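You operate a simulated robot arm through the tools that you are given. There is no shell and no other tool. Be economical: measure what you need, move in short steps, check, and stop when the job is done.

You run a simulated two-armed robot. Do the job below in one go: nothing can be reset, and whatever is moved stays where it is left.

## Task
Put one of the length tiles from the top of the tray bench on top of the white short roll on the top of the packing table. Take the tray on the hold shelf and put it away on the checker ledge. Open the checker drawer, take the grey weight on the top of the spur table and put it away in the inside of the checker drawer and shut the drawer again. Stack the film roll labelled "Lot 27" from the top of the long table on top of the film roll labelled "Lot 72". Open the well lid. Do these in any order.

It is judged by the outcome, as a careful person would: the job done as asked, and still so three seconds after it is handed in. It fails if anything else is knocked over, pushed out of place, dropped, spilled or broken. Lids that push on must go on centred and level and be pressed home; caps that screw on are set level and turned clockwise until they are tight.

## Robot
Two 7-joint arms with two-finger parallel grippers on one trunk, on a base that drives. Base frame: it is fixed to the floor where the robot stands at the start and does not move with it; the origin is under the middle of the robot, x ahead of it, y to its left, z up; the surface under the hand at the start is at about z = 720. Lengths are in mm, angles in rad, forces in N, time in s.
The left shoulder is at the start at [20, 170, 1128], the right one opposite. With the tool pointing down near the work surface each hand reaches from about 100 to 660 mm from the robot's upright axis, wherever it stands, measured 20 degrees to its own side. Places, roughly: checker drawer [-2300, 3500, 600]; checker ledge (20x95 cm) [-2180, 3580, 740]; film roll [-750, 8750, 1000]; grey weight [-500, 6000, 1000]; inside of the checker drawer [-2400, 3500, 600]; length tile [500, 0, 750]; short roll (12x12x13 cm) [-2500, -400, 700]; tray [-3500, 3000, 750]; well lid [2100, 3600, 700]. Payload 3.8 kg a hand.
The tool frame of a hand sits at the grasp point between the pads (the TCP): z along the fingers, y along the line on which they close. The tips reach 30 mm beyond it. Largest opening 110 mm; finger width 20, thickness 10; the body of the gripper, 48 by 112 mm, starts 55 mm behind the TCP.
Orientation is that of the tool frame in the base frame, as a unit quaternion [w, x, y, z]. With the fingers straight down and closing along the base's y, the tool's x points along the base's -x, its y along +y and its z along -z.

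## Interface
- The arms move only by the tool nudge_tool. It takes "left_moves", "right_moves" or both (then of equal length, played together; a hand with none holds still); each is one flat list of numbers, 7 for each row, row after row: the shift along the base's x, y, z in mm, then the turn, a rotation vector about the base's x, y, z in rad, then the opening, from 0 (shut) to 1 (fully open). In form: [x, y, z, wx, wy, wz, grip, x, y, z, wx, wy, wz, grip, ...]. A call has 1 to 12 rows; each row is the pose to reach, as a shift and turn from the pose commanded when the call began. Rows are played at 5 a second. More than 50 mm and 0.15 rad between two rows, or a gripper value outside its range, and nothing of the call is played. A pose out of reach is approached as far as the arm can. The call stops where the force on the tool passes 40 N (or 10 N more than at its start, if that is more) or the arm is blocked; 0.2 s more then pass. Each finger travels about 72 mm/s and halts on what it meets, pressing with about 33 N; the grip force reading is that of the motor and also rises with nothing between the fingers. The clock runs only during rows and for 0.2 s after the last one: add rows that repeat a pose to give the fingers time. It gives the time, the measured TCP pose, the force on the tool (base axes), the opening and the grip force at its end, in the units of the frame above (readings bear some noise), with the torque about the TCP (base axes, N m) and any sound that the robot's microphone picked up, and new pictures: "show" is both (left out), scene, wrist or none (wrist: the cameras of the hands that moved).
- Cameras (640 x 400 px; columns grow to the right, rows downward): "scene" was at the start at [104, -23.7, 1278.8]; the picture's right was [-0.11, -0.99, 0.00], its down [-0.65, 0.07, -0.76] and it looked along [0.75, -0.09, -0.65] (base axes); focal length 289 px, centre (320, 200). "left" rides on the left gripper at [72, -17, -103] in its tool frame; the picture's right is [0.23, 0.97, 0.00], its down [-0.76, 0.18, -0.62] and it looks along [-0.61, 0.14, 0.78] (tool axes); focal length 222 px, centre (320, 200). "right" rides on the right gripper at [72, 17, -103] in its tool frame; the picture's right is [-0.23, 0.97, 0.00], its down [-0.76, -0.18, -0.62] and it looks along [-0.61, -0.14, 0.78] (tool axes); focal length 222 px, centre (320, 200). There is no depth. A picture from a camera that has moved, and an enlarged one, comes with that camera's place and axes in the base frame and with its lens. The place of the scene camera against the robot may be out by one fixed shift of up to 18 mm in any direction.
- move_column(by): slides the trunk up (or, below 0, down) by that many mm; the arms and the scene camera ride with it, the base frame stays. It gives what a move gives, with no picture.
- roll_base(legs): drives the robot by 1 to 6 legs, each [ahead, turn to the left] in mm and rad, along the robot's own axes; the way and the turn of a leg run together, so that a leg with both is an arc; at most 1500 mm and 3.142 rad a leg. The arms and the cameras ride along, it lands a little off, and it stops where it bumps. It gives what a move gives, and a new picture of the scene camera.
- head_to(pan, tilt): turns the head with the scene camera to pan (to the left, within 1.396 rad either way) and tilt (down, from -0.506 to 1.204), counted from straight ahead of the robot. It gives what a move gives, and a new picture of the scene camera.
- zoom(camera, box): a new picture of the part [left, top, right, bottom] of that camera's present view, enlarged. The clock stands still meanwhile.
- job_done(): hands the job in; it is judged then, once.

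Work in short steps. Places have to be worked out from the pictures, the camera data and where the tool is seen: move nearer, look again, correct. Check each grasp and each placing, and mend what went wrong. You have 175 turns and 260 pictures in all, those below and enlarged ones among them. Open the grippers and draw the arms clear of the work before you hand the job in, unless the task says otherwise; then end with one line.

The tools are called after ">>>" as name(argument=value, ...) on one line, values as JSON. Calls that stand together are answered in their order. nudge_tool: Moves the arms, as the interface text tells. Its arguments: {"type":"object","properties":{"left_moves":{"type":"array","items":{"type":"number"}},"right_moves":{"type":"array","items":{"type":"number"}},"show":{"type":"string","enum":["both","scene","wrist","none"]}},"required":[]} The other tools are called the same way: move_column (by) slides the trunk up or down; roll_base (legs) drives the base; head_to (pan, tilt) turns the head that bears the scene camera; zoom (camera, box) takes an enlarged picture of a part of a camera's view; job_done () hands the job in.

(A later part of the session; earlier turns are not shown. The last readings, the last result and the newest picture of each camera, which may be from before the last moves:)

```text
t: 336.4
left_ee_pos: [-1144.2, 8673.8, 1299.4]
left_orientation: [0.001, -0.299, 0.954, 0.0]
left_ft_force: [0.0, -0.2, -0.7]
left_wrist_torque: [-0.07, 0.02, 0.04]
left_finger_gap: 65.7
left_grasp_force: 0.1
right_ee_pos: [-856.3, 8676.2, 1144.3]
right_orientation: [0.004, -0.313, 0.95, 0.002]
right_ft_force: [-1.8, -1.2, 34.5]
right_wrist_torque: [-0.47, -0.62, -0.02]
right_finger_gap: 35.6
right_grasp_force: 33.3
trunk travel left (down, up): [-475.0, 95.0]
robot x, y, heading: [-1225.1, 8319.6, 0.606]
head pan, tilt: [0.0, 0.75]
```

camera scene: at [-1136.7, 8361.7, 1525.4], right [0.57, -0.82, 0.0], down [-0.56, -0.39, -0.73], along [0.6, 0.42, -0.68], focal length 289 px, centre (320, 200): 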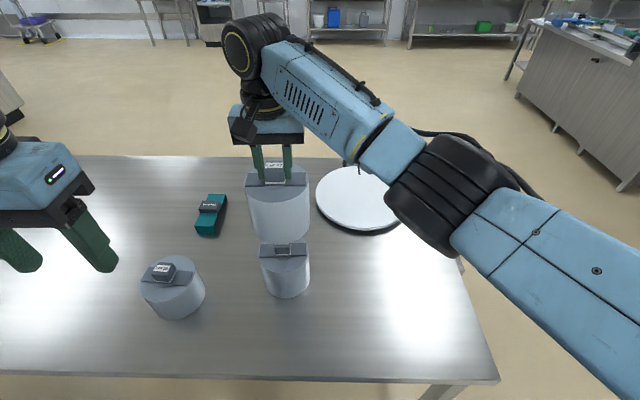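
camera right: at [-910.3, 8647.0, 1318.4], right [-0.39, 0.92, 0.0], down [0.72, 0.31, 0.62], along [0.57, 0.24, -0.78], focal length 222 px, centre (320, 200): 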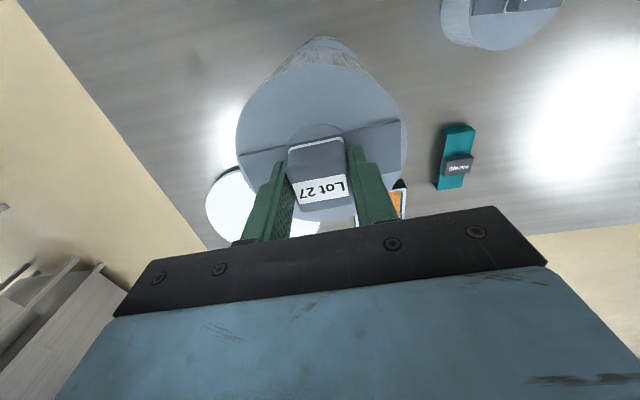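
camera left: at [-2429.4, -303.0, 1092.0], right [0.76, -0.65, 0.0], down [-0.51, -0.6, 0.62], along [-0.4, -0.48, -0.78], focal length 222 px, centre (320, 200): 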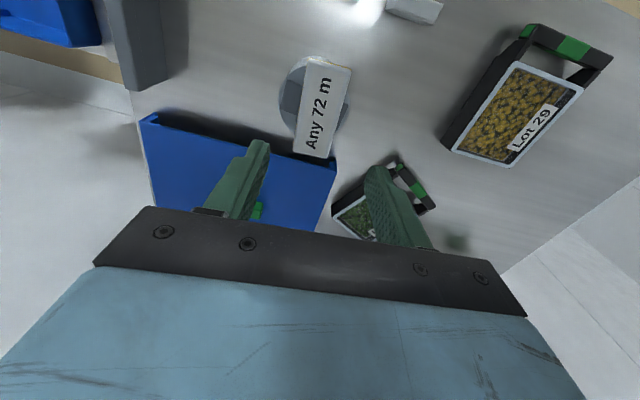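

The support now reads on the opposite side, so the centre is about halfway. I move back by half and re-test.

>>> nudge_tool(right_moves=[0, 0, 10, 0, 0, 0, 0, 5.6, -1, 10, 0, 0, 0, 0, 5.6, -1, 5, 0, 0, 0, 0, 5.6, -1, 2, 0, 0, 0, 0, 5.6, -1, 0, 0, 0, 0, 0, 5.6, -1, 0, 0, 0, 0, 0], show="none")

```text
t: 337.8
left_ee_pos: [-1145.0, 8675.2, 1300.0]
left_orientation: [0.002, -0.298, 0.955, 0.0]
left_ft_force: [-0.6, -0.6, 0.0]
left_wrist_torque: [-0.02, -0.02, 0.01]
left_finger_gap: 65.9
left_grasp_force: 0.1
right_ee_pos: [-850.2, 8674.5, 1145.0]
right_orientation: [0.006, -0.311, 0.95, 0.003]
right_ft_force: [-11.5, 1.0, 34.7]
right_wrist_torque: [0.66, 1.36, 0.03]
right_finger_gap: 35.9
right_grasp_force: 33.0
trunk travel left (down, up): [-475.0, 95.0]
robot x, y, heading: [-1217.1, 8313.9, 0.612]
head pan, tilt: [0.0, 0.75]
```

The contact points all lie on a ring of about 22 mm radius, which suggests the upper roll's open core should fit over the lower block. I try the interpolated centre, lowering gently further.

>>> nudge_tool(right_moves=[0, 0, 10, 0, 0, 0, 0, 1.2, 1.6, 10, 0, 0, 0, 0, 1.2, 1.6, 4, 0, 0, 0, 0, 1.2, 1.6, 1, 0, 0, 0, 0, 1.2, 1.6, -2, 0, 0, 0, 0, 1.2, 1.6, -5, 0, 0, 0, 0, 1.2, 1.6, -8, 0, 0, 0, 0], show="none")

```text
t: 339.2
left_ee_pos: [-1142.5, 8675.2, 1299.0]
left_orientation: [0.001, -0.298, 0.955, 0.0]
left_ft_force: [-0.9, -0.1, -0.3]
left_wrist_torque: [-0.04, 0.0, -0.03]
left_finger_gap: 65.9
left_grasp_force: 0.0
right_ee_pos: [-846.5, 8675.4, 1145.4]
right_orientation: [0.006, -0.311, 0.95, 0.001]
right_ft_force: [-5.1, -9.5, 25.0]
right_wrist_torque: [-1.1, 1.36, 0.22]
right_finger_gap: 35.9
right_grasp_force: 33.2
trunk travel left (down, up): [-475.0, 95.0]
robot x, y, heading: [-1223.2, 8318.0, 0.605]
head pan, tilt: [0.0, 0.75]
stopped in row 7 (right hand): the force on the tool passed its limit at 50 N (the readings are from after the stop); the commanded pose is now the measured one
```

The data fit a flat bottom resting on the block, whose centre works out at about (-849.5,8678.6). I lift, level the hand, and set down lightly there.

>>> nudge_tool(right_moves=[0, 0, 12, -0.0056, 0.0108, 0, 0, -3, 3.2, 12, -0.0056, 0.0108, 0, 0, -3, 3.2, 6, -0.0056, 0.0108, 0, 0, -3, 3.2, 3, -0.0056, 0.0108, 0, 0, -3, 3.2, 2, -0.0056, 0.0108, 0, 0, -3, 3.2, 2, -0.0056, 0.0108, 0, 0], show="none")

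>>> zoom(camera="scene", box=[230, 160, 350, 310])

```text
t: 340.6
left_ee_pos: [-1142.2, 8676.7, 1298.8]
left_orientation: [0.0, -0.299, 0.954, 0.0]
left_ft_force: [-0.6, 0.5, -0.2]
left_wrist_torque: [0.0, 0.0, 0.0]
left_finger_gap: 66.0
left_grasp_force: 0.0
right_ee_pos: [-848.5, 8681.4, 1145.1]
right_orientation: [0.0, -0.31, 0.951, 0.001]
right_ft_force: [0.6, 0.3, 1.0]
right_wrist_torque: [0.08, -0.34, 0.01]
right_finger_gap: 35.7
right_grasp_force: 33.2
trunk travel left (down, up): [-475.0, 95.0]
robot x, y, heading: [-1222.7, 8320.6, 0.6]
head pan, tilt: [0.0, 0.75]
```

```text
2.67 times, centred on (290, 235) of scene
camera zoom: at [-1138.2, 8362.4, 1525.5], right [0.57, -0.82, 0.0], down [-0.56, -0.39, -0.73], along [0.6, 0.42, -0.68], focal length 771 px, centre (400, 107)
```

zoom: 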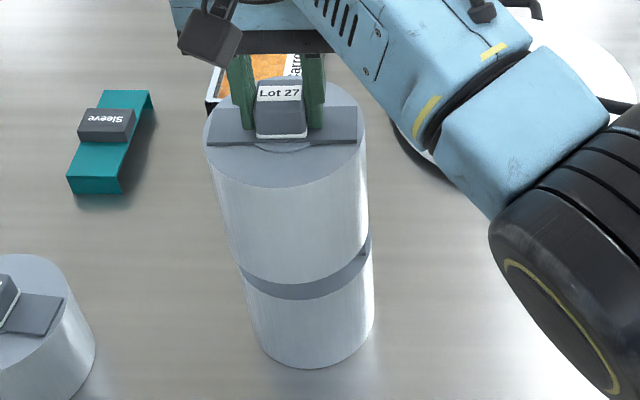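

Lateral alignment is good; both the image and torque say the roll should go about 9 mm further ahead. I adjust and set down lightly again.

>>> nudge_tool(right_moves=[0, 0, 8, 0, 0, 0, 0, 7.4, 5.1, 8, 0, 0, 0, 0, 7.4, 5.1, 4, 0, 0, 0, 0, 7.4, 5.1, 1, 0, 0, 0, 0, 7.4, 5.1, -1, 0, 0, 0, 0, 7.4, 5.1, -1, 0, 0, 0, 0], show="none")

>>> zoom(camera="scene", box=[230, 160, 350, 310])

```text
t: 342.0
left_ee_pos: [-1143.2, 8673.6, 1298.8]
left_orientation: [0.001, -0.298, 0.955, 0.0]
left_ft_force: [0.2, 0.5, 0.3]
left_wrist_torque: [0.01, -0.02, 0.02]
left_finger_gap: 65.9
left_grasp_force: 0.1
right_ee_pos: [-840.7, 8685.4, 1144.9]
right_orientation: [0.001, -0.311, 0.951, 0.002]
right_ft_force: [0.3, -1.8, 12.0]
right_wrist_torque: [-0.33, -0.45, -0.03]
right_finger_gap: 36.1
right_grasp_force: 32.5
trunk travel left (down, up): [-475.0, 95.0]
robot x, y, heading: [-1220.8, 8317.2, 0.606]
head pan, tilt: [0.0, 0.75]
```

```text
2.67 times, centred on (290, 235) of scene
camera zoom: at [-1139.0, 8361.4, 1525.7], right [0.57, -0.82, 0.0], down [-0.56, -0.39, -0.73], along [0.6, 0.42, -0.68], focal length 771 px, centre (400, 107)
```

zoom: 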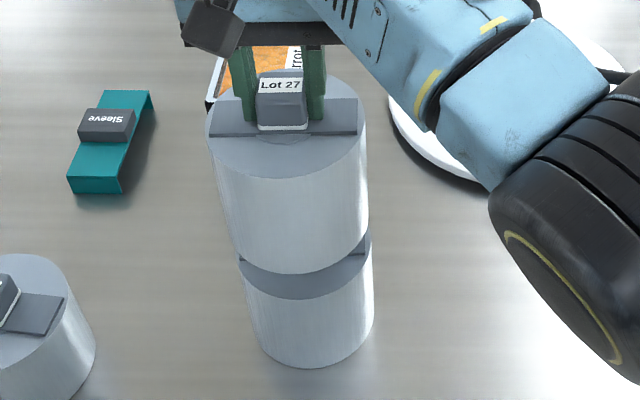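

By the picture the two rolls are now concentric within about 3 mm. I unload the arm and release slowly.

>>> nudge_tool(right_moves=[0, 0, 1.5, 0, 0, 0, 0.0, 0, 0, 1.5, 0, 0, 0, 0.33, 0, 0, 1.5, 0, 0, 0, 0.36, 0, 0, 1.5, 0, 0, 0, 0.4, 0, 0, 1.5, 0, 0, 0, 0.5, 0, 0, 1.5, 0, 0, 0, 0.5], show="none")

>>> zoom(camera="scene", box=[230, 160, 350, 310])

```text
t: 343.4
left_ee_pos: [-1143.2, 8674.9, 1297.9]
left_orientation: [0.001, -0.298, 0.955, 0.0]
left_ft_force: [0.3, 0.2, 0.8]
left_wrist_torque: [0.02, 0.03, 0.01]
left_finger_gap: 66.0
left_grasp_force: 0.1
right_ee_pos: [-842.3, 8685.0, 1145.3]
right_orientation: [0.0, -0.311, 0.95, 0.002]
right_ft_force: [-1.0, 1.8, 14.1]
right_wrist_torque: [-0.17, -0.02, 0.02]
right_finger_gap: 55.1
right_grasp_force: 0.0
trunk travel left (down, up): [-475.0, 95.0]
robot x, y, heading: [-1221.7, 8321.2, 0.604]
head pan, tilt: [0.0, 0.75]
```

```text
2.67 times, centred on (290, 235) of scene
camera zoom: at [-1139.3, 8361.7, 1525.6], right [0.57, -0.82, 0.0], down [-0.56, -0.39, -0.73], along [0.6, 0.42, -0.68], focal length 771 px, centre (400, 107)
```

zoom: 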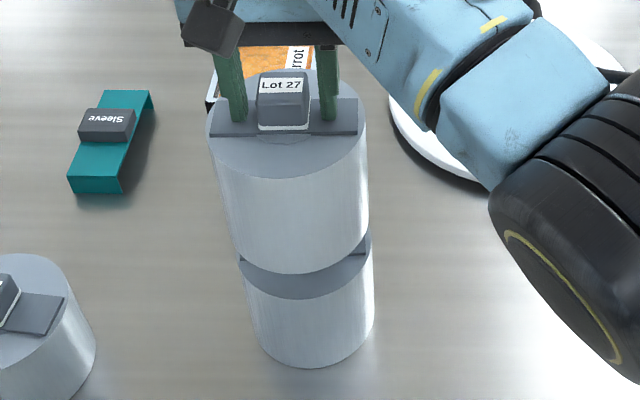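

It stays upright; the fingertips are resting on its bar. I raise the hand a little and check that it stands by itself.

>>> nudge_tool(right_moves=[0, 0, 3, 0, 0, 0, 0.5, 0, 0, 6, 0, 0, 0, 0.52, 0, 0, 8, 0, 0, 0, 0.55, 0, 0, 8, 0, 0, 0, 0.55, 0, 0, 8, 0, 0, 0, 0.55], show="none")

>>> zoom(camera="scene", box=[230, 160, 350, 310])

```text
t: 344.6
left_ee_pos: [-1141.3, 8676.2, 1298.5]
left_orientation: [0.0, -0.299, 0.954, 0.0]
left_ft_force: [0.7, -0.9, 0.0]
left_wrist_torque: [-0.02, -0.03, 0.0]
left_finger_gap: 65.9
left_grasp_force: 0.1
right_ee_pos: [-842.1, 8687.2, 1152.6]
right_orientation: [0.0, -0.311, 0.95, 0.002]
right_ft_force: [-0.5, 0.3, 0.2]
right_wrist_torque: [-0.03, -0.04, 0.02]
right_finger_gap: 60.5
right_grasp_force: 0.1
trunk travel left (down, up): [-475.0, 95.0]
robot x, y, heading: [-1223.9, 8317.9, 0.605]
head pan, tilt: [0.0, 0.75]
```

```text
2.67 times, centred on (290, 235) of scene
camera zoom: at [-1138.3, 8362.5, 1525.4], right [0.57, -0.82, 0.0], down [-0.56, -0.39, -0.73], along [0.6, 0.42, -0.68], focal length 771 px, centre (400, 107)
```

zoom: 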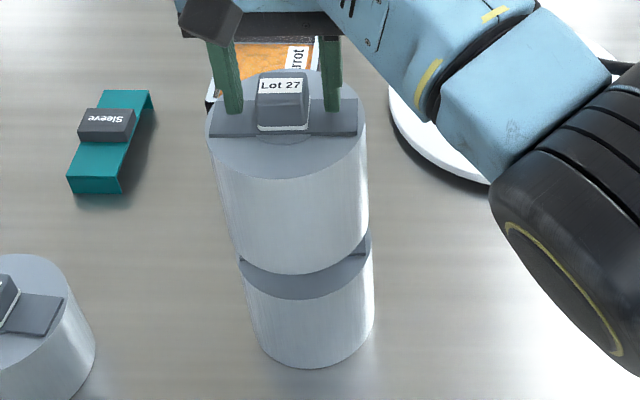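

It stands by itself, upright. I raise the hand clear.

>>> nudge_tool(right_moves=[0, 0, 10, 0, 0, 0, 0.7, 0, 0, 30, 0, 0, 0, 0.75, 0, 0, 70, 0, 0, 0, 0.75, 0, 0, 110, 0, 0, 0, 0.6, 0, 0, 140, 0, 0, 0, 0.3, 15, -30, 140, 0, 0, 0, 0, 10, -75, 140, 0, 0, 0, 0, 5, -120, 140, 0, 0, 0, 0, 0, -165, 140, 0, 0, 0, 0, 0, -210, 140, 0, 0, 0, 0], show="scene")

```text
t: 346.8
left_ee_pos: [-1140.8, 8674.8, 1298.4]
left_orientation: [0.001, -0.299, 0.954, 0.0]
left_ft_force: [0.3, -0.6, 0.0]
left_wrist_torque: [0.03, 0.02, 0.02]
left_finger_gap: 66.2
left_grasp_force: 0.1
right_ee_pos: [-842.4, 8473.4, 1294.1]
right_orientation: [0.0, -0.31, 0.951, 0.001]
right_ft_force: [-0.1, -0.2, 0.2]
right_wrist_torque: [0.0, 0.03, -0.02]
right_finger_gap: 0.1
right_grasp_force: 33.2
trunk travel left (down, up): [-475.0, 95.0]
robot x, y, heading: [-1221.0, 8314.7, 0.609]
head pan, tilt: [0.0, 0.75]
camera scene: at [-1138.0, 8360.6, 1525.5], right [0.57, -0.82, 0.0], down [-0.56, -0.39, -0.73], along [0.6, 0.42, -0.68], focal length 289 px, centre (320, 200)
```

scene: 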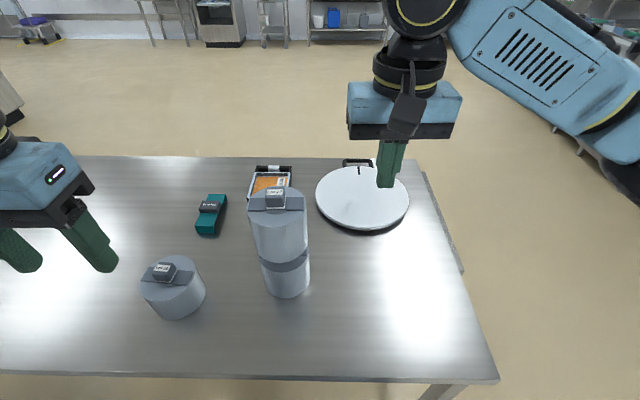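

The stack stands. I back off and head for the spur table.

>>> roll_base(legs=[[-300, 0], [0, -1.735], [700, 0]])

>>> head_to(pan=0, tilt=0.4)

```text
t: 356.6
left_ee_pos: [-864.1, 7345.7, 1298.9]
left_orientation: [0.0, 0.555, 0.832, 0.0]
left_ft_force: [0.0, 0.0, -0.3]
left_wrist_torque: [-0.01, -0.01, -0.01]
left_finger_gap: 66.0
left_grasp_force: 0.1
right_ee_pos: [-1122.0, 7094.1, 1293.4]
right_orientation: [0.001, 0.545, 0.839, 0.001]
right_ft_force: [-0.1, 0.7, 0.8]
right_wrist_torque: [0.02, 0.0, 0.01]
right_finger_gap: 0.0
right_grasp_force: 32.9
trunk travel left (down, up): [-475.0, 95.0]
robot x, y, heading: [-1197.3, 7503.5, -1.176]
head pan, tilt: [0.0, 0.75]
camera scene: at [-1158.2, 7390.4, 1525.4], right [-0.92, -0.38, 0.0], down [-0.26, 0.63, -0.73], along [0.28, -0.68, -0.68], focal length 289 px, centre (320, 200)
```

scene: 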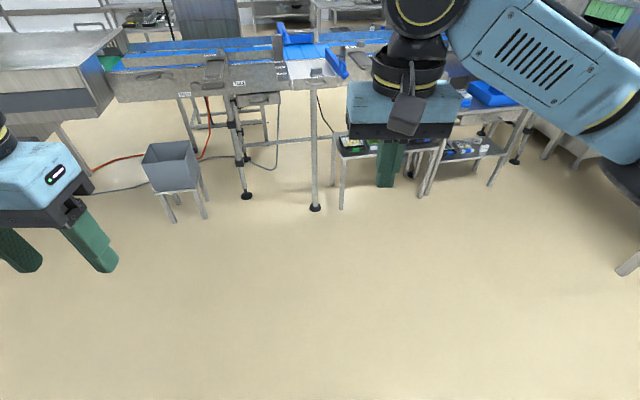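

```text
t: 357.4
left_ee_pos: [-863.9, 7346.8, 1299.8]
left_orientation: [0.0, 0.556, 0.831, 0.0]
left_ft_force: [0.5, 1.1, 0.2]
left_wrist_torque: [0.01, 0.06, -0.03]
left_finger_gap: 66.0
left_grasp_force: 0.0
right_ee_pos: [-1121.2, 7093.0, 1293.4]
right_orientation: [0.002, 0.544, 0.839, 0.001]
right_ft_force: [-0.6, 0.6, 0.3]
right_wrist_torque: [0.0, 0.01, 0.05]
right_finger_gap: 0.0
right_grasp_force: 33.4
trunk travel left (down, up): [-475.0, 95.0]
robot x, y, heading: [-1201.6, 7498.5, -1.177]
head pan, tilt: [0.0, 0.4]
camera scene: at [-1154.6, 7381.7, 1556.5], right [-0.92, -0.38, 0.0], down [-0.15, 0.36, -0.92], along [0.35, -0.85, -0.39], focal length 289 px, centre (320, 200)
```

scene: 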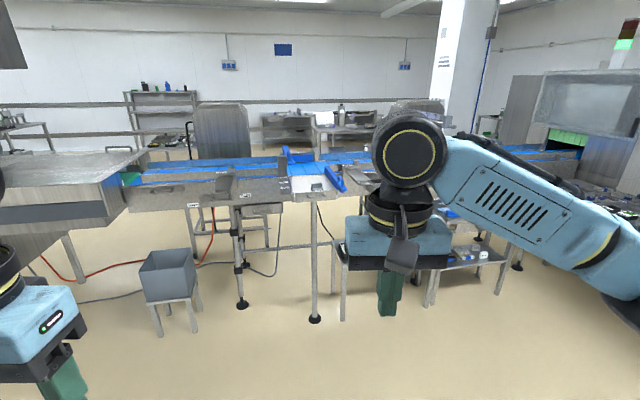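

>>> zoom(camera="scene", box=[250, 140, 380, 220])

```text
4.92 times, centred on (315, 180) of scene
camera zoom: at [-1154.6, 7381.7, 1556.5], right [-0.92, -0.38, 0.0], down [-0.15, 0.36, -0.92], along [0.35, -0.85, -0.39], focal length 1423 px, centre (345, 298)
```

zoom: 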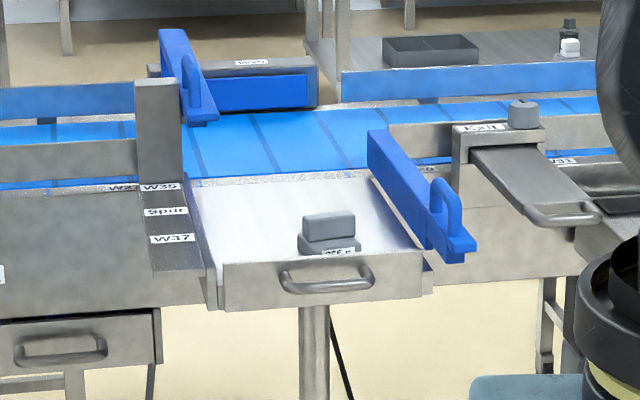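

The grey weight (with a handle block) stands on the spur tray near (-570,6014,1000). I drive up to it.

>>> roll_base(legs=[[0, -0.043], [980, 0], [0, 0.253]])

>>> head_to(pan=0, tilt=0.75)

```text
t: 363.8
left_ee_pos: [-489.0, 6500.5, 1298.3]
left_orientation: [0.001, 0.457, 0.889, -0.001]
left_ft_force: [-0.1, -0.6, 0.4]
left_wrist_torque: [-0.03, 0.03, 0.0]
left_finger_gap: 65.9
left_grasp_force: 0.0
right_ee_pos: [-682.9, 6196.4, 1293.3]
right_orientation: [0.001, 0.445, 0.896, 0.001]
right_ft_force: [0.8, 0.9, -1.2]
right_wrist_torque: [0.01, 0.04, 0.04]
right_finger_gap: 0.0
right_grasp_force: 32.9
trunk travel left (down, up): [-475.0, 95.0]
robot x, y, heading: [-846.7, 6572.4, -0.945]
head pan, tilt: [0.0, 0.4]
camera scene: at [-783.0, 6469.9, 1556.6], right [-0.81, -0.58, 0.0], down [-0.23, 0.32, -0.92], along [0.54, -0.75, -0.39], focal length 289 px, centre (320, 200)
```

scene: 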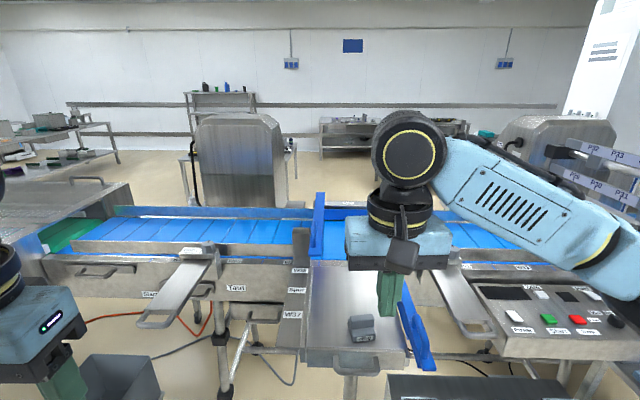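

```text
t: 364.6
left_ee_pos: [-489.2, 6500.9, 1298.3]
left_orientation: [0.001, 0.456, 0.89, -0.001]
left_ft_force: [0.2, 1.2, 0.1]
left_wrist_torque: [-0.01, -0.04, 0.0]
left_finger_gap: 65.9
left_grasp_force: 0.0
right_ee_pos: [-682.4, 6197.3, 1293.2]
right_orientation: [0.001, 0.444, 0.896, 0.001]
right_ft_force: [-0.3, -0.1, -0.6]
right_wrist_torque: [0.01, -0.01, 0.01]
right_finger_gap: 0.2
right_grasp_force: 32.9
trunk travel left (down, up): [-475.0, 95.0]
robot x, y, heading: [-849.2, 6575.6, -0.945]
head pan, tilt: [0.0, 0.75]
camera scene: at [-789.0, 6477.4, 1525.5], right [-0.81, -0.58, 0.0], down [-0.4, 0.55, -0.73], along [0.43, -0.59, -0.68], focal length 289 px, centre (320, 200)
```

scene: 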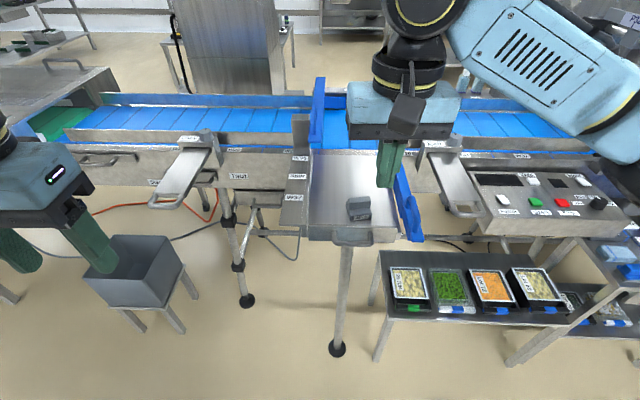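

Weight at about (-546,5966,981). I drive 180 mm nearer and bring the hand over it.

>>> roll_base(legs=[[180, 0]])

>>> nudge_tool(right_moves=[12, -18, -40, 0, 0, 0, 0.4, 22, -36, -80, 0, 0, 0, 0.6, 32, -54, -120, 0, 0, 0, 0.6, 36, -72, -160, 0, 0, 0, 0.6, 36, -72, -180, 0, 0, 0, 0.6, 36, -72, -180, 0, 0, 0, 0.6])

```text
t: 366.1
left_ee_pos: [-384.9, 6357.0, 1299.6]
left_orientation: [0.0, 0.456, 0.89, 0.0]
left_ft_force: [0.1, -0.8, 0.3]
left_wrist_torque: [-0.01, 0.04, -0.02]
left_finger_gap: 66.1
left_grasp_force: 0.1
right_ee_pos: [-578.7, 6052.2, 1292.9]
right_orientation: [0.001, 0.444, 0.896, 0.0]
right_ft_force: [0.2, -0.2, 0.1]
right_wrist_torque: [0.05, -0.02, 0.03]
right_finger_gap: 0.0
right_grasp_force: 32.4
trunk travel left (down, up): [-475.0, 95.0]
robot x, y, heading: [-744.5, 6431.4, -0.948]
head pan, tilt: [0.0, 0.75]
camera scene: at [-684.5, 6332.5, 1525.4], right [-0.81, -0.58, 0.0], down [-0.4, 0.55, -0.73], along [0.43, -0.59, -0.68], focal length 289 px, centre (320, 200)
```

scene: 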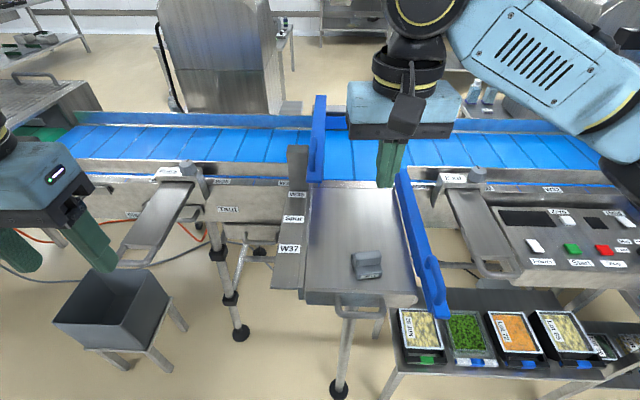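

```text
t: 367.5
left_ee_pos: [-383.8, 6356.8, 1297.8]
left_orientation: [0.001, 0.457, 0.889, 0.0]
left_ft_force: [-0.1, 0.2, 0.6]
left_wrist_torque: [0.01, -0.03, 0.02]
left_finger_gap: 66.0
left_grasp_force: 0.1
right_ee_pos: [-542.0, 5982.5, 1112.7]
right_orientation: [0.0, 0.443, 0.896, 0.001]
right_ft_force: [-0.3, -0.1, 0.3]
right_wrist_torque: [-0.03, 0.0, 0.03]
right_finger_gap: 66.1
right_grasp_force: 0.1
trunk travel left (down, up): [-475.0, 95.0]
robot x, y, heading: [-741.1, 6432.1, -0.946]
head pan, tilt: [0.0, 0.75]
camera scene: at [-684.9, 6332.9, 1525.4], right [-0.81, -0.58, 0.0], down [-0.4, 0.55, -0.73], along [0.43, -0.59, -0.68], focal length 289 px, centre (320, 200)
camera right: at [-572.7, 6048.5, 1215.4], right [0.91, 0.41, 0.0], down [0.32, -0.71, 0.62], along [0.26, -0.57, -0.78], focal length 222 px, centre (320, 200)
```

scene: 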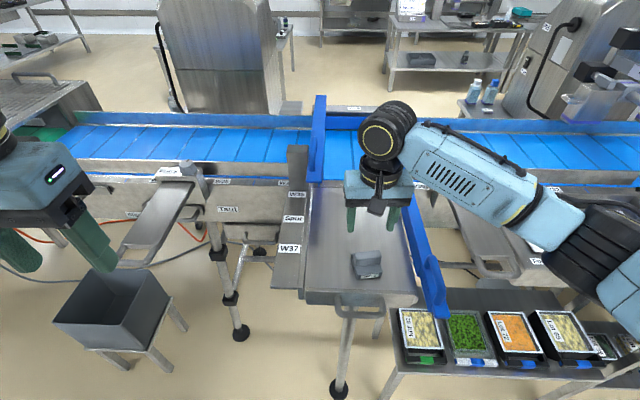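
right: 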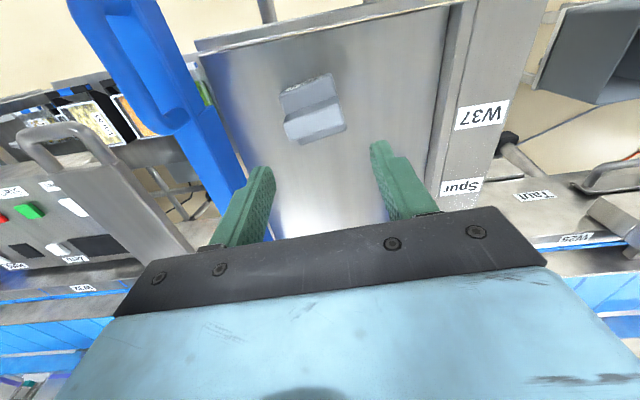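

>>> zoom(camera="right", box=[250, 50, 380, 160])

```text
3.64 times, centred on (315, 105) of right
camera zoom: at [-572.7, 6048.5, 1215.4], right [0.91, 0.41, 0.0], down [0.32, -0.71, 0.62], along [0.26, -0.57, -0.78], focal length 808 px, centre (338, 546)
```

zoom: 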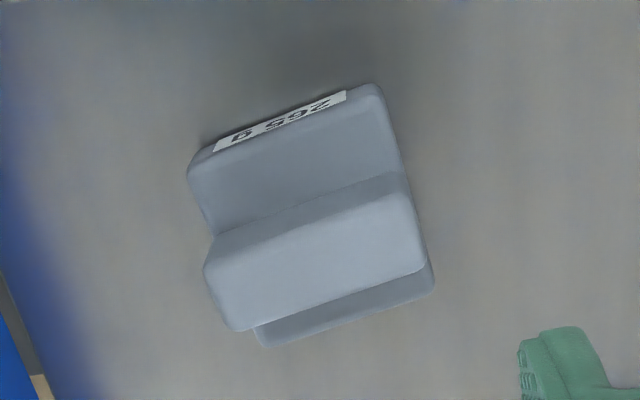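

The weight has a ridge handle about 54 mm long, nearly aligned with my closing direction. I align (turn 0.08) and lower to z 1035.

>>> nudge_tool(right_moves=[-4, 0, -25, 0, 0, 0.04, 0.75, -8, 0, -50, 0, 0, 0.08, 0.8, -8, 0, -77, 0, 0, 0.08, 0.8, -8, 0, -77, 0, 0, 0.08, 0.8], show="wrist")

```text
t: 368.5
left_ee_pos: [-384.0, 6356.8, 1298.4]
left_orientation: [0.0, 0.457, 0.89, 0.0]
left_ft_force: [-0.2, -0.1, -0.6]
left_wrist_torque: [-0.02, 0.02, -0.02]
left_finger_gap: 66.1
left_grasp_force: 0.2
right_ee_pos: [-552.6, 5980.2, 1036.3]
right_orientation: [0.0, 0.408, 0.913, 0.001]
right_ft_force: [0.0, 0.9, -0.2]
right_wrist_torque: [0.0, -0.02, 0.03]
right_finger_gap: 88.1
right_grasp_force: 0.2
trunk travel left (down, up): [-475.0, 95.0]
robot x, y, heading: [-743.1, 6432.1, -0.945]
head pan, tilt: [0.0, 0.75]
camera right: at [-588.0, 6043.8, 1139.1], right [0.88, 0.48, 0.0], down [0.38, -0.69, 0.62], along [0.3, -0.55, -0.78], focal length 222 px, centre (320, 200)
```

right: 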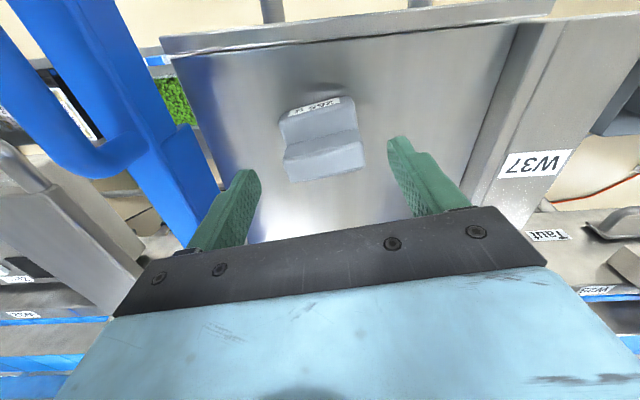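

>>> nudge_tool(right_moves=[-2, 4, 0, 0, 0, 0, 0.8, -2, 4, -10, 0, 0, 0, 0.8, -2, 4, -18, 0, 0, 0, 0.8, -2, 4, -18, 0, 0, 0, 0.8], show="wrist")

```text
t: 369.5
left_ee_pos: [-385.2, 6357.2, 1299.4]
left_orientation: [0.001, 0.456, 0.89, -0.001]
left_ft_force: [0.7, -1.0, -0.2]
left_wrist_torque: [-0.01, 0.01, 0.0]
left_finger_gap: 66.1
left_grasp_force: 0.0
right_ee_pos: [-553.1, 5984.0, 1019.2]
right_orientation: [0.001, 0.409, 0.913, 0.0]
right_ft_force: [-0.2, -0.3, -0.1]
right_wrist_torque: [-0.04, -0.01, 0.0]
right_finger_gap: 88.0
right_grasp_force: 0.0
trunk travel left (down, up): [-475.0, 95.0]
robot x, y, heading: [-743.6, 6429.2, -0.95]
head pan, tilt: [0.0, 0.75]
camera right: at [-588.4, 6047.9, 1120.7], right [0.88, 0.48, 0.0], down [0.38, -0.69, 0.62], along [0.3, -0.55, -0.78], focal length 222 px, centre (320, 200)
```

right: 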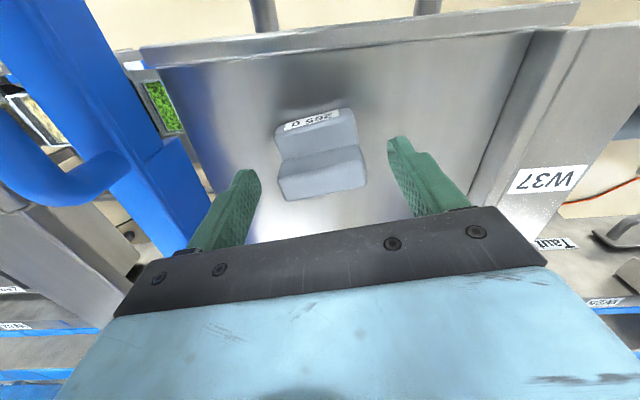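

>>> nudge_tool(right_moves=[0, 0, -10, 0, 0, 0, 0.8, 0, 0, -18, 0, 0, 0, 0.8, 0, 0, -18, 0, 0, 0, 0.6, 0, 0, -18, 0, 0, 0, 0.4, 0, 0, -18, 0, 0, 0, 0.2, 0, 0, -18, 0, 0, 0, 0, 0, 0, -18, 0, 0, 0, 0], show="wrist")

```text
t: 371.1
left_ee_pos: [-385.1, 6357.4, 1299.5]
left_orientation: [0.001, 0.457, 0.89, 0.0]
left_ft_force: [0.9, -0.1, 0.1]
left_wrist_torque: [-0.01, 0.02, -0.03]
left_finger_gap: 66.2
left_grasp_force: 0.0
right_ee_pos: [-552.3, 5984.7, 1000.1]
right_orientation: [0.0, 0.407, 0.913, 0.002]
right_ft_force: [0.2, -1.4, 0.8]
right_wrist_torque: [-0.12, 0.08, 0.02]
right_finger_gap: 60.0
right_grasp_force: 32.6
trunk travel left (down, up): [-475.0, 95.0]
robot x, y, heading: [-745.3, 6430.8, -0.947]
head pan, tilt: [0.0, 0.75]
camera right: at [-587.9, 6048.3, 1102.5], right [0.88, 0.48, 0.0], down [0.38, -0.69, 0.62], along [0.3, -0.55, -0.78], focal length 222 px, centre (320, 200)
```

right: 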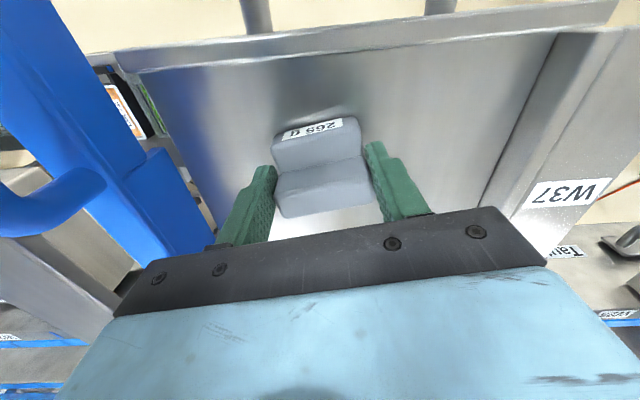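

Gripped at 60 mm. I lift it and bring the arm in.

>>> nudge_tool(right_moves=[0, 0, 15, 0, 0, 0, 0, 0, 0, 50, 0, 0, 0, 0, 0, 0, 95, 0, 0, 0, 0, 0, 0, 140, 0, 0, 0, 0, -10, 15, 180, 0, 0, 0, 0, -30, 40, 210, 0, 0, 0, 0, -55, 65, 240, 0, 0, 0, 0, -80, 90, 260, 0, 0, 0, 0], show="scene")

```text
t: 372.9
left_ee_pos: [-385.2, 6357.8, 1298.3]
left_orientation: [0.001, 0.457, 0.89, -0.001]
left_ft_force: [-0.3, -0.5, -0.5]
left_wrist_torque: [-0.04, 0.01, 0.0]
left_finger_gap: 66.1
left_grasp_force: 0.1
right_ee_pos: [-635.9, 6075.7, 1260.9]
right_orientation: [0.0, 0.408, 0.913, 0.0]
right_ft_force: [-0.1, -0.1, -2.7]
right_wrist_torque: [0.01, -0.02, 0.02]
right_finger_gap: 60.1
right_grasp_force: 33.3
trunk travel left (down, up): [-475.0, 95.0]
robot x, y, heading: [-747.5, 6435.6, -0.946]
head pan, tilt: [0.0, 0.75]
camera scene: at [-685.4, 6333.6, 1525.5], right [-0.81, -0.58, 0.0], down [-0.4, 0.55, -0.73], along [0.43, -0.59, -0.68], focal length 289 px, centre (320, 200)
```

scene: 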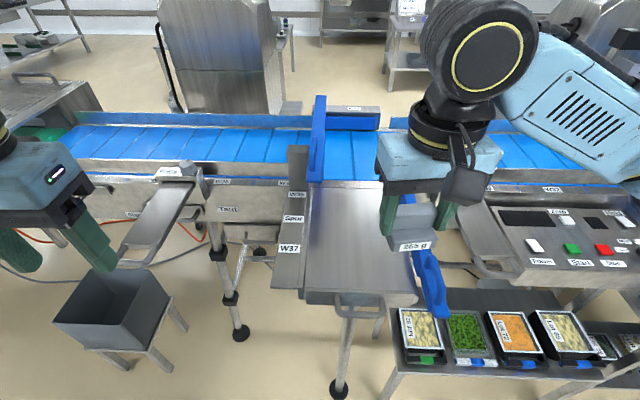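

The weight is held. I back off and turn to look along the way to the left end of the line.

>>> head_to(pan=0, tilt=0.35)

>>> roll_base(legs=[[-450, 0], [0, -1.59]])

```text
t: 373.8
left_ee_pos: [-384.8, 6356.5, 1299.1]
left_orientation: [0.001, 0.456, 0.89, 0.0]
left_ft_force: [-0.8, 0.8, 0.1]
left_wrist_torque: [0.0, 0.01, 0.02]
left_finger_gap: 66.1
left_grasp_force: 0.0
right_ee_pos: [-635.7, 6074.4, 1262.3]
right_orientation: [0.001, 0.408, 0.913, 0.0]
right_ft_force: [0.6, -0.1, -2.2]
right_wrist_torque: [0.0, 0.03, -0.02]
right_finger_gap: 60.1
right_grasp_force: 33.0
trunk travel left (down, up): [-475.0, 95.0]
robot x, y, heading: [-744.9, 6430.5, -0.947]
head pan, tilt: [0.0, 0.351]
camera scene: at [-678.9, 6324.6, 1561.0], right [-0.81, -0.58, 0.0], down [-0.2, 0.28, -0.94], along [0.55, -0.76, -0.34], focal length 289 px, centre (320, 200)
```

scene: 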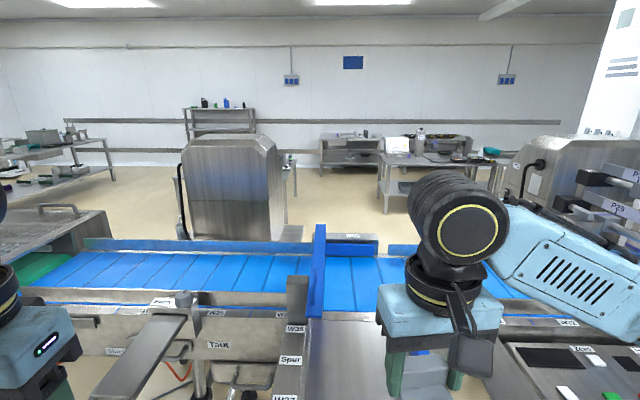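

```text
t: 380.4
left_ee_pos: [-1085.8, 6436.5, 1298.4]
left_orientation: [0.0, 0.954, 0.301, -0.001]
left_ft_force: [-0.2, 0.0, -0.1]
left_wrist_torque: [0.0, 0.0, 0.02]
left_finger_gap: 65.7
left_grasp_force: 0.0
right_ee_pos: [-1365.2, 6688.9, 1260.6]
right_orientation: [0.001, 0.936, 0.352, 0.001]
right_ft_force: [-0.2, 0.4, -2.6]
right_wrist_torque: [0.0, -0.03, 0.01]
right_finger_gap: 59.9
right_grasp_force: 33.0
trunk travel left (down, up): [-475.0, 95.0]
robot x, y, heading: [-1004.8, 6795.0, -2.528]
head pan, tilt: [0.0, 0.351]
camera scene: at [-1102.2, 6715.5, 1561.1], right [-0.58, 0.82, 0.0], down [0.28, 0.2, -0.94], along [-0.77, -0.54, -0.34], focal length 289 px, centre (320, 200)
```

scene: 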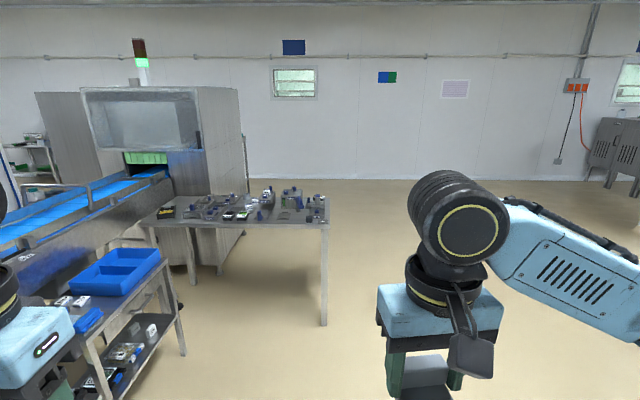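

The way is clear to the right of that table. I drive on toward the wall corridor.

>>> roll_base(legs=[[0, -0.321], [1120, 0], [1120, 0], [0, 0.597], [1000, 0], [1000, 0]])

```text
t: 403.7
left_ee_pos: [-4503.4, 4347.4, 1298.1]
left_orientation: [0.0, 0.911, 0.413, 0.0]
left_ft_force: [-0.3, 0.5, -0.2]
left_wrist_torque: [-0.02, 0.0, 0.01]
left_finger_gap: 66.1
left_grasp_force: 0.1
right_ee_pos: [-4835.1, 4527.1, 1260.4]
right_orientation: [0.0, 0.887, 0.461, 0.001]
right_ft_force: [0.0, -0.2, -3.1]
right_wrist_torque: [0.04, -0.03, 0.0]
right_finger_gap: 59.9
right_grasp_force: 32.9
trunk travel left (down, up): [-475.0, 95.0]
robot x, y, heading: [-4511.4, 4713.4, -2.294]
head pan, tilt: [0.0, 0.351]
camera scene: at [-4588.9, 4615.2, 1561.0], right [-0.75, 0.66, 0.0], down [0.23, 0.26, -0.94], along [-0.62, -0.71, -0.34], focal length 289 px, centre (320, 200)
```

scene: 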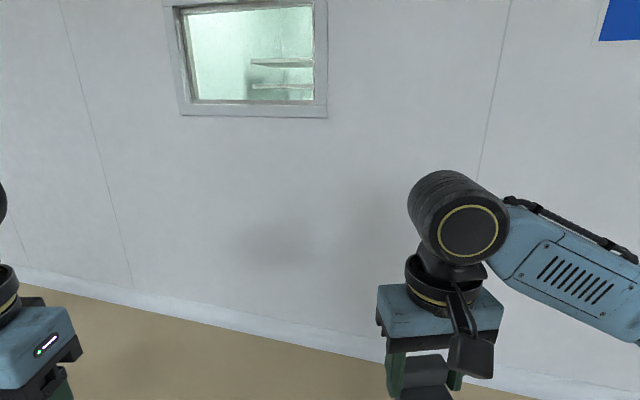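

I continue into the corridor and look along it.

>>> roll_base(legs=[[0, 0.412], [1210, 0], [0, 0.915]])

```text
t: 413.4
left_ee_pos: [-4508.7, 3504.4, 1298.7]
left_orientation: [0.0, 0.454, 0.891, 0.0]
left_ft_force: [0.5, -0.3, -0.9]
left_wrist_torque: [0.03, 0.01, 0.02]
left_finger_gap: 66.1
left_grasp_force: 0.0
right_ee_pos: [-4757.7, 3222.2, 1261.2]
right_orientation: [0.0, 0.407, 0.913, 0.001]
right_ft_force: [-0.3, 1.5, -2.8]
right_wrist_torque: [0.02, 0.01, -0.02]
right_finger_gap: 59.8
right_grasp_force: 32.8
trunk travel left (down, up): [-475.0, 95.0]
robot x, y, heading: [-4865.5, 3575.6, -0.943]
head pan, tilt: [0.0, 0.351]
camera scene: at [-4802.2, 3471.5, 1561.1], right [-0.81, -0.59, 0.0], down [-0.2, 0.28, -0.94], along [0.55, -0.76, -0.34], focal length 289 px, centre (320, 200)
```

scene: 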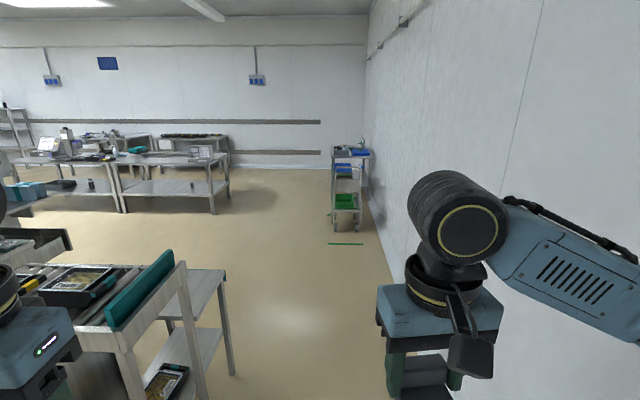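

The corridor is clear. I drive through and on toward the checker front.

>>> roll_base(legs=[[0, -0.024], [1100, 0], [1120, 0], [0, 1.469], [960, 0], [960, 0]])

>>> roll_base(legs=[[0, 1.65]])

```text
t: 437.4
left_ee_pos: [-1824.2, 3015.8, 1298.8]
left_orientation: [0.0, -0.255, 0.967, 0.0]
left_ft_force: [0.0, 0.1, 0.5]
left_wrist_torque: [-0.01, 0.0, 0.02]
left_finger_gap: 65.7
left_grasp_force: 0.0
right_ee_pos: [-1570.7, 2738.5, 1260.2]
right_orientation: [0.0, -0.306, 0.952, 0.001]
right_ft_force: [0.6, -0.6, -2.0]
right_wrist_torque: [-0.02, 0.04, 0.0]
right_finger_gap: 59.8
right_grasp_force: 33.1
trunk travel left (down, up): [-475.0, 95.0]
robot x, y, heading: [-1938.4, 2667.5, 0.51]
head pan, tilt: [0.0, 0.351]
camera scene: at [-1839.2, 2709.0, 1561.0], right [0.49, -0.87, 0.0], down [-0.3, -0.17, -0.94], along [0.82, 0.46, -0.34], focal length 289 px, centre (320, 200)
```

scene: 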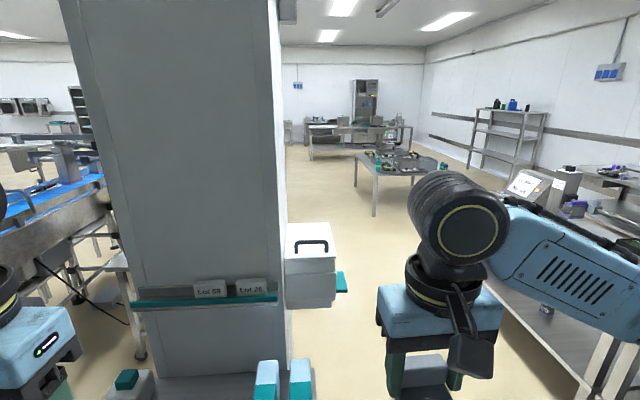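

```text
t: 441.7
left_ee_pos: [-2293.8, 2759.1, 1299.3]
left_orientation: [0.0, 0.879, -0.477, -0.001]
left_ft_force: [-0.1, -0.9, 0.0]
left_wrist_torque: [-0.02, 0.01, -0.01]
left_finger_gap: 66.0
left_grasp_force: 0.1
right_ee_pos: [-2030.4, 3028.4, 1260.7]
right_orientation: [0.001, 0.903, -0.43, 0.0]
right_ft_force: [-0.2, 0.0, -3.1]
right_wrist_torque: [0.0, 0.0, -0.04]
right_finger_gap: 59.8
right_grasp_force: 32.9
trunk travel left (down, up): [-475.0, 95.0]
robot x, y, heading: [-1935.3, 2665.1, 2.148]
head pan, tilt: [0.0, 0.351]
camera scene: at [-2001.1, 2748.5, 1561.1], right [0.84, 0.54, 0.0], down [0.19, -0.29, -0.94], along [-0.51, 0.79, -0.34], focal length 289 px, centre (320, 200)
```

scene: 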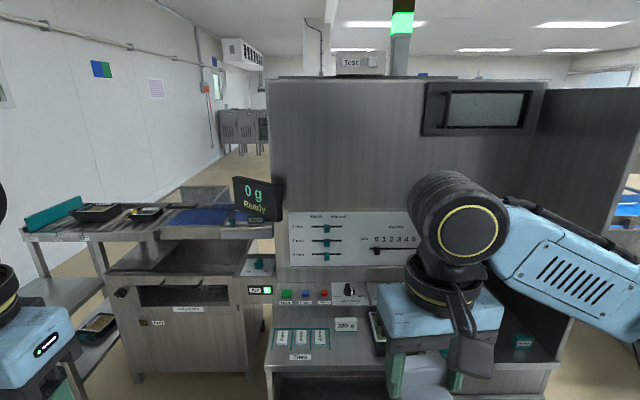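

I move up to the open drawer, lower the trunk and look down.

>>> roll_base(legs=[[170, 0]])

>>> move_column(by=-350)

>>> head_to(pan=0, tilt=0.95)

```text
t: 443.2
left_ee_pos: [-2384.4, 2898.5, 1298.7]
left_orientation: [-0.001, 0.878, -0.478, -0.001]
left_ft_force: [-0.2, -0.3, 0.2]
left_wrist_torque: [0.0, -0.03, -0.01]
left_finger_gap: 66.1
left_grasp_force: 0.2
right_ee_pos: [-2123.5, 3168.8, 1260.3]
right_orientation: [0.001, 0.903, -0.431, 0.0]
right_ft_force: [0.0, 0.8, -2.1]
right_wrist_torque: [-0.05, -0.03, 0.03]
right_finger_gap: 59.7
right_grasp_force: 32.9
trunk travel left (down, up): [-475.0, 95.0]
robot x, y, heading: [-2026.9, 2806.0, 2.149]
head pan, tilt: [0.0, 0.351]
camera scene: at [-2092.1, 2889.0, 1561.0], right [0.84, 0.54, 0.0], down [0.19, -0.29, -0.94], along [-0.51, 0.79, -0.34], focal length 289 px, centre (320, 200)
```

scene: 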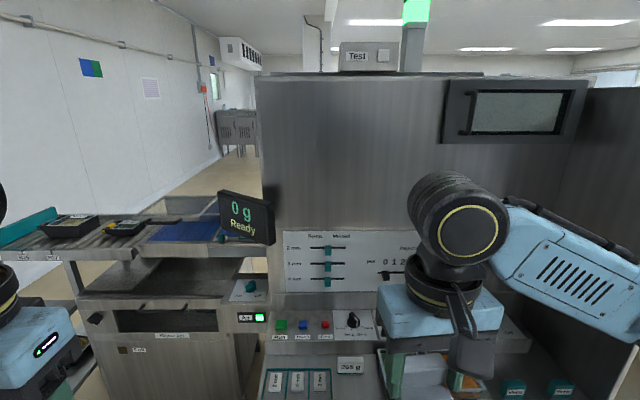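

```text
t: 446.6
left_ee_pos: [-2384.1, 2897.1, 948.6]
left_orientation: [0.0, 0.879, -0.477, 0.0]
left_ft_force: [0.0, -0.4, -0.6]
left_wrist_torque: [-0.02, 0.0, 0.01]
left_finger_gap: 65.9
left_grasp_force: 0.0
right_ee_pos: [-2120.9, 3167.8, 910.6]
right_orientation: [0.001, 0.903, -0.429, 0.0]
right_ft_force: [0.3, -0.2, -3.2]
right_wrist_torque: [-0.04, 0.04, 0.01]
right_finger_gap: 59.6
right_grasp_force: 33.0
trunk travel left (down, up): [-125.0, 445.0]
robot x, y, heading: [-2030.2, 2806.7, 2.149]
head pan, tilt: [0.0, 0.351]
```

```text
t: 447.6
left_ee_pos: [-2384.5, 2898.4, 948.8]
left_orientation: [0.0, 0.879, -0.478, 0.0]
left_ft_force: [-0.6, -0.1, -0.4]
left_wrist_torque: [0.03, -0.02, 0.04]
left_finger_gap: 66.0
left_grasp_force: 0.0
right_ee_pos: [-2121.4, 3167.7, 911.3]
right_orientation: [0.001, 0.903, -0.43, 0.0]
right_ft_force: [0.0, -0.1, -2.0]
right_wrist_torque: [-0.02, -0.01, 0.0]
right_finger_gap: 59.7
right_grasp_force: 32.8
trunk travel left (down, up): [-125.0, 445.0]
robot x, y, heading: [-2032.1, 2805.6, 2.152]
head pan, tilt: [0.0, 0.949]
camera scene: at [-2080.6, 2871.3, 1159.9], right [0.84, 0.54, 0.0], down [0.44, -0.68, -0.58], along [-0.32, 0.49, -0.81], focal length 289 px, centre (320, 200)
```

scene: 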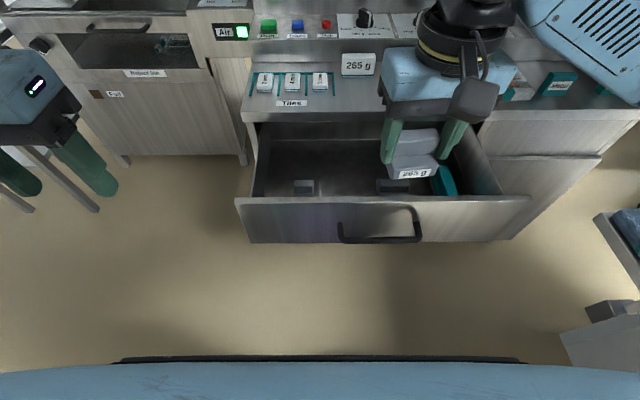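

>>> zoom(camera="scene", box=[230, 110, 540, 250])

```text
2.06 times, centred on (385, 180) of scene
camera zoom: at [-2080.6, 2871.3, 1159.9], right [0.84, 0.54, 0.0], down [0.44, -0.68, -0.58], along [-0.32, 0.49, -0.81], focal length 597 px, centre (186, 241)
```

zoom: 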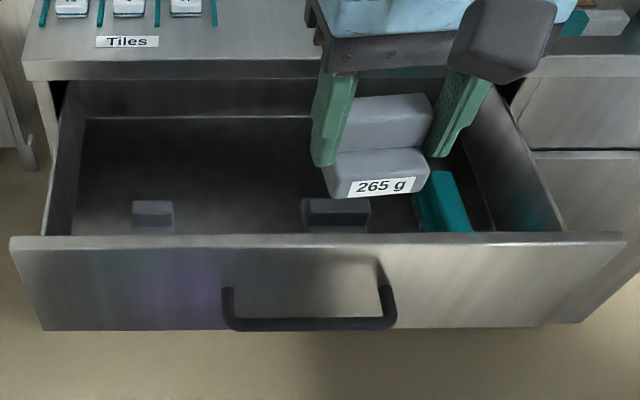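

Two other weights and a teal case are near the front of the drawer; the middle is free. I move over (-2282,3273) and lower to z 740.

>>> nudge_tool(right_moves=[-40, 26, 0, 0, 0, -0.04, 0, -80, 52, 0, 0, 0, -0.08, 0, -120, 78, -20, 0, 0, -0.08, 0, -160, 105, -40, 0, 0, -0.08, 0, -160, 105, -85, 0, 0, -0.08, 0, -160, 105, -130, 0, 0, -0.08, 0, -160, 105, -165, 0, 0, -0.08, 0, -160, 105, -165, 0, 0, -0.08, 0])

>>> zoom(camera="scene", box=[230, 60, 510, 250])

```text
refused: row 3 steps farther than a row can; nothing moved
```

```text
2.11 times, centred on (370, 155) of scene
camera zoom: at [-2080.6, 2871.3, 1159.9], right [0.84, 0.54, 0.0], down [0.44, -0.68, -0.58], along [-0.32, 0.49, -0.81], focal length 609 px, centre (215, 295)
```

zoom: 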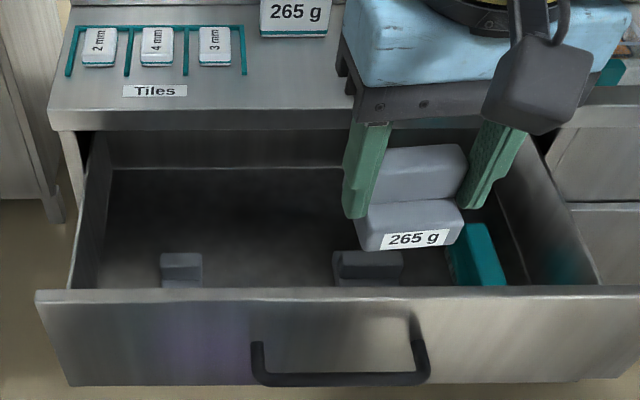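

Step slightly too long again; split it.

>>> nudge_tool(right_moves=[-40, 26, 0, 0, 0, -0.04, 0, -80, 52, 0, 0, 0, -0.08, 0, -118, 77, 0, 0, 0, -0.08, 0, -156, 102, -15, 0, 0, -0.08, 0, -160, 105, -55, 0, 0, -0.08, 0, -160, 105, -100, 0, 0, -0.08, 0, -160, 105, -140, 0, 0, -0.08, 0, -160, 105, -165, 0, 0, -0.08, 0, -160, 105, -165, 0, 0, -0.08, 0])

```text
t: 449.6
left_ee_pos: [-2384.8, 2898.3, 949.0]
left_orientation: [0.0, 0.879, -0.478, 0.0]
left_ft_force: [0.4, -0.5, -0.7]
left_wrist_torque: [0.0, -0.02, -0.02]
left_finger_gap: 66.1
left_grasp_force: 0.0
right_ee_pos: [-2283.1, 3272.7, 746.0]
right_orientation: [0.001, 0.885, -0.465, -0.001]
right_ft_force: [-0.5, 0.5, -2.1]
right_wrist_torque: [-0.02, -0.03, -0.01]
right_finger_gap: 59.6
right_grasp_force: 33.0
trunk travel left (down, up): [-125.0, 445.0]
robot x, y, heading: [-2028.0, 2809.2, 2.147]
head pan, tilt: [0.0, 0.949]
camera scene: at [-2080.7, 2871.3, 1159.9], right [0.84, 0.54, 0.0], down [0.44, -0.68, -0.58], along [-0.32, 0.49, -0.81], focal length 289 px, centre (320, 200)
camera right: at [-2254.8, 3202.7, 848.0], right [-0.93, -0.36, 0.0], down [-0.29, 0.73, 0.62], along [-0.23, 0.58, -0.78], focal length 222 px, centre (320, 200)
```

scene: 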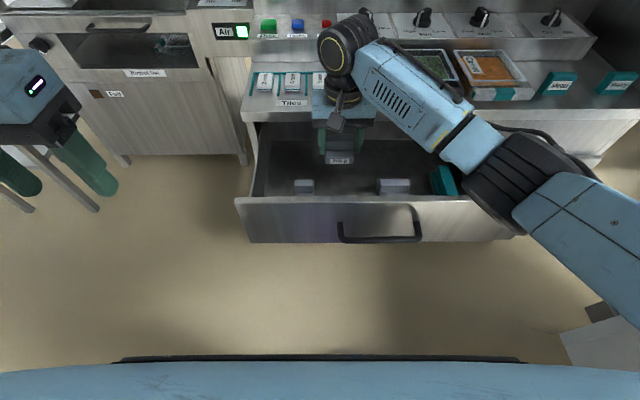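
right: 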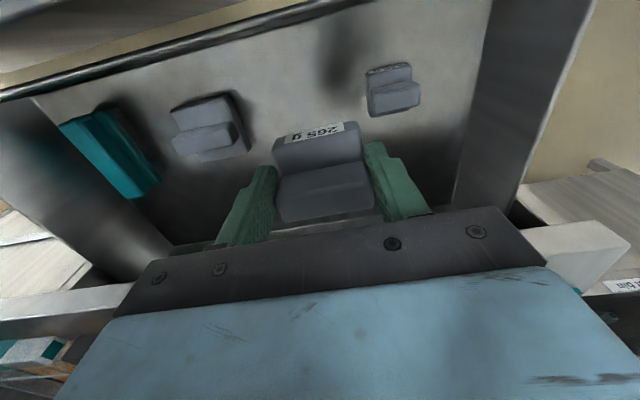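

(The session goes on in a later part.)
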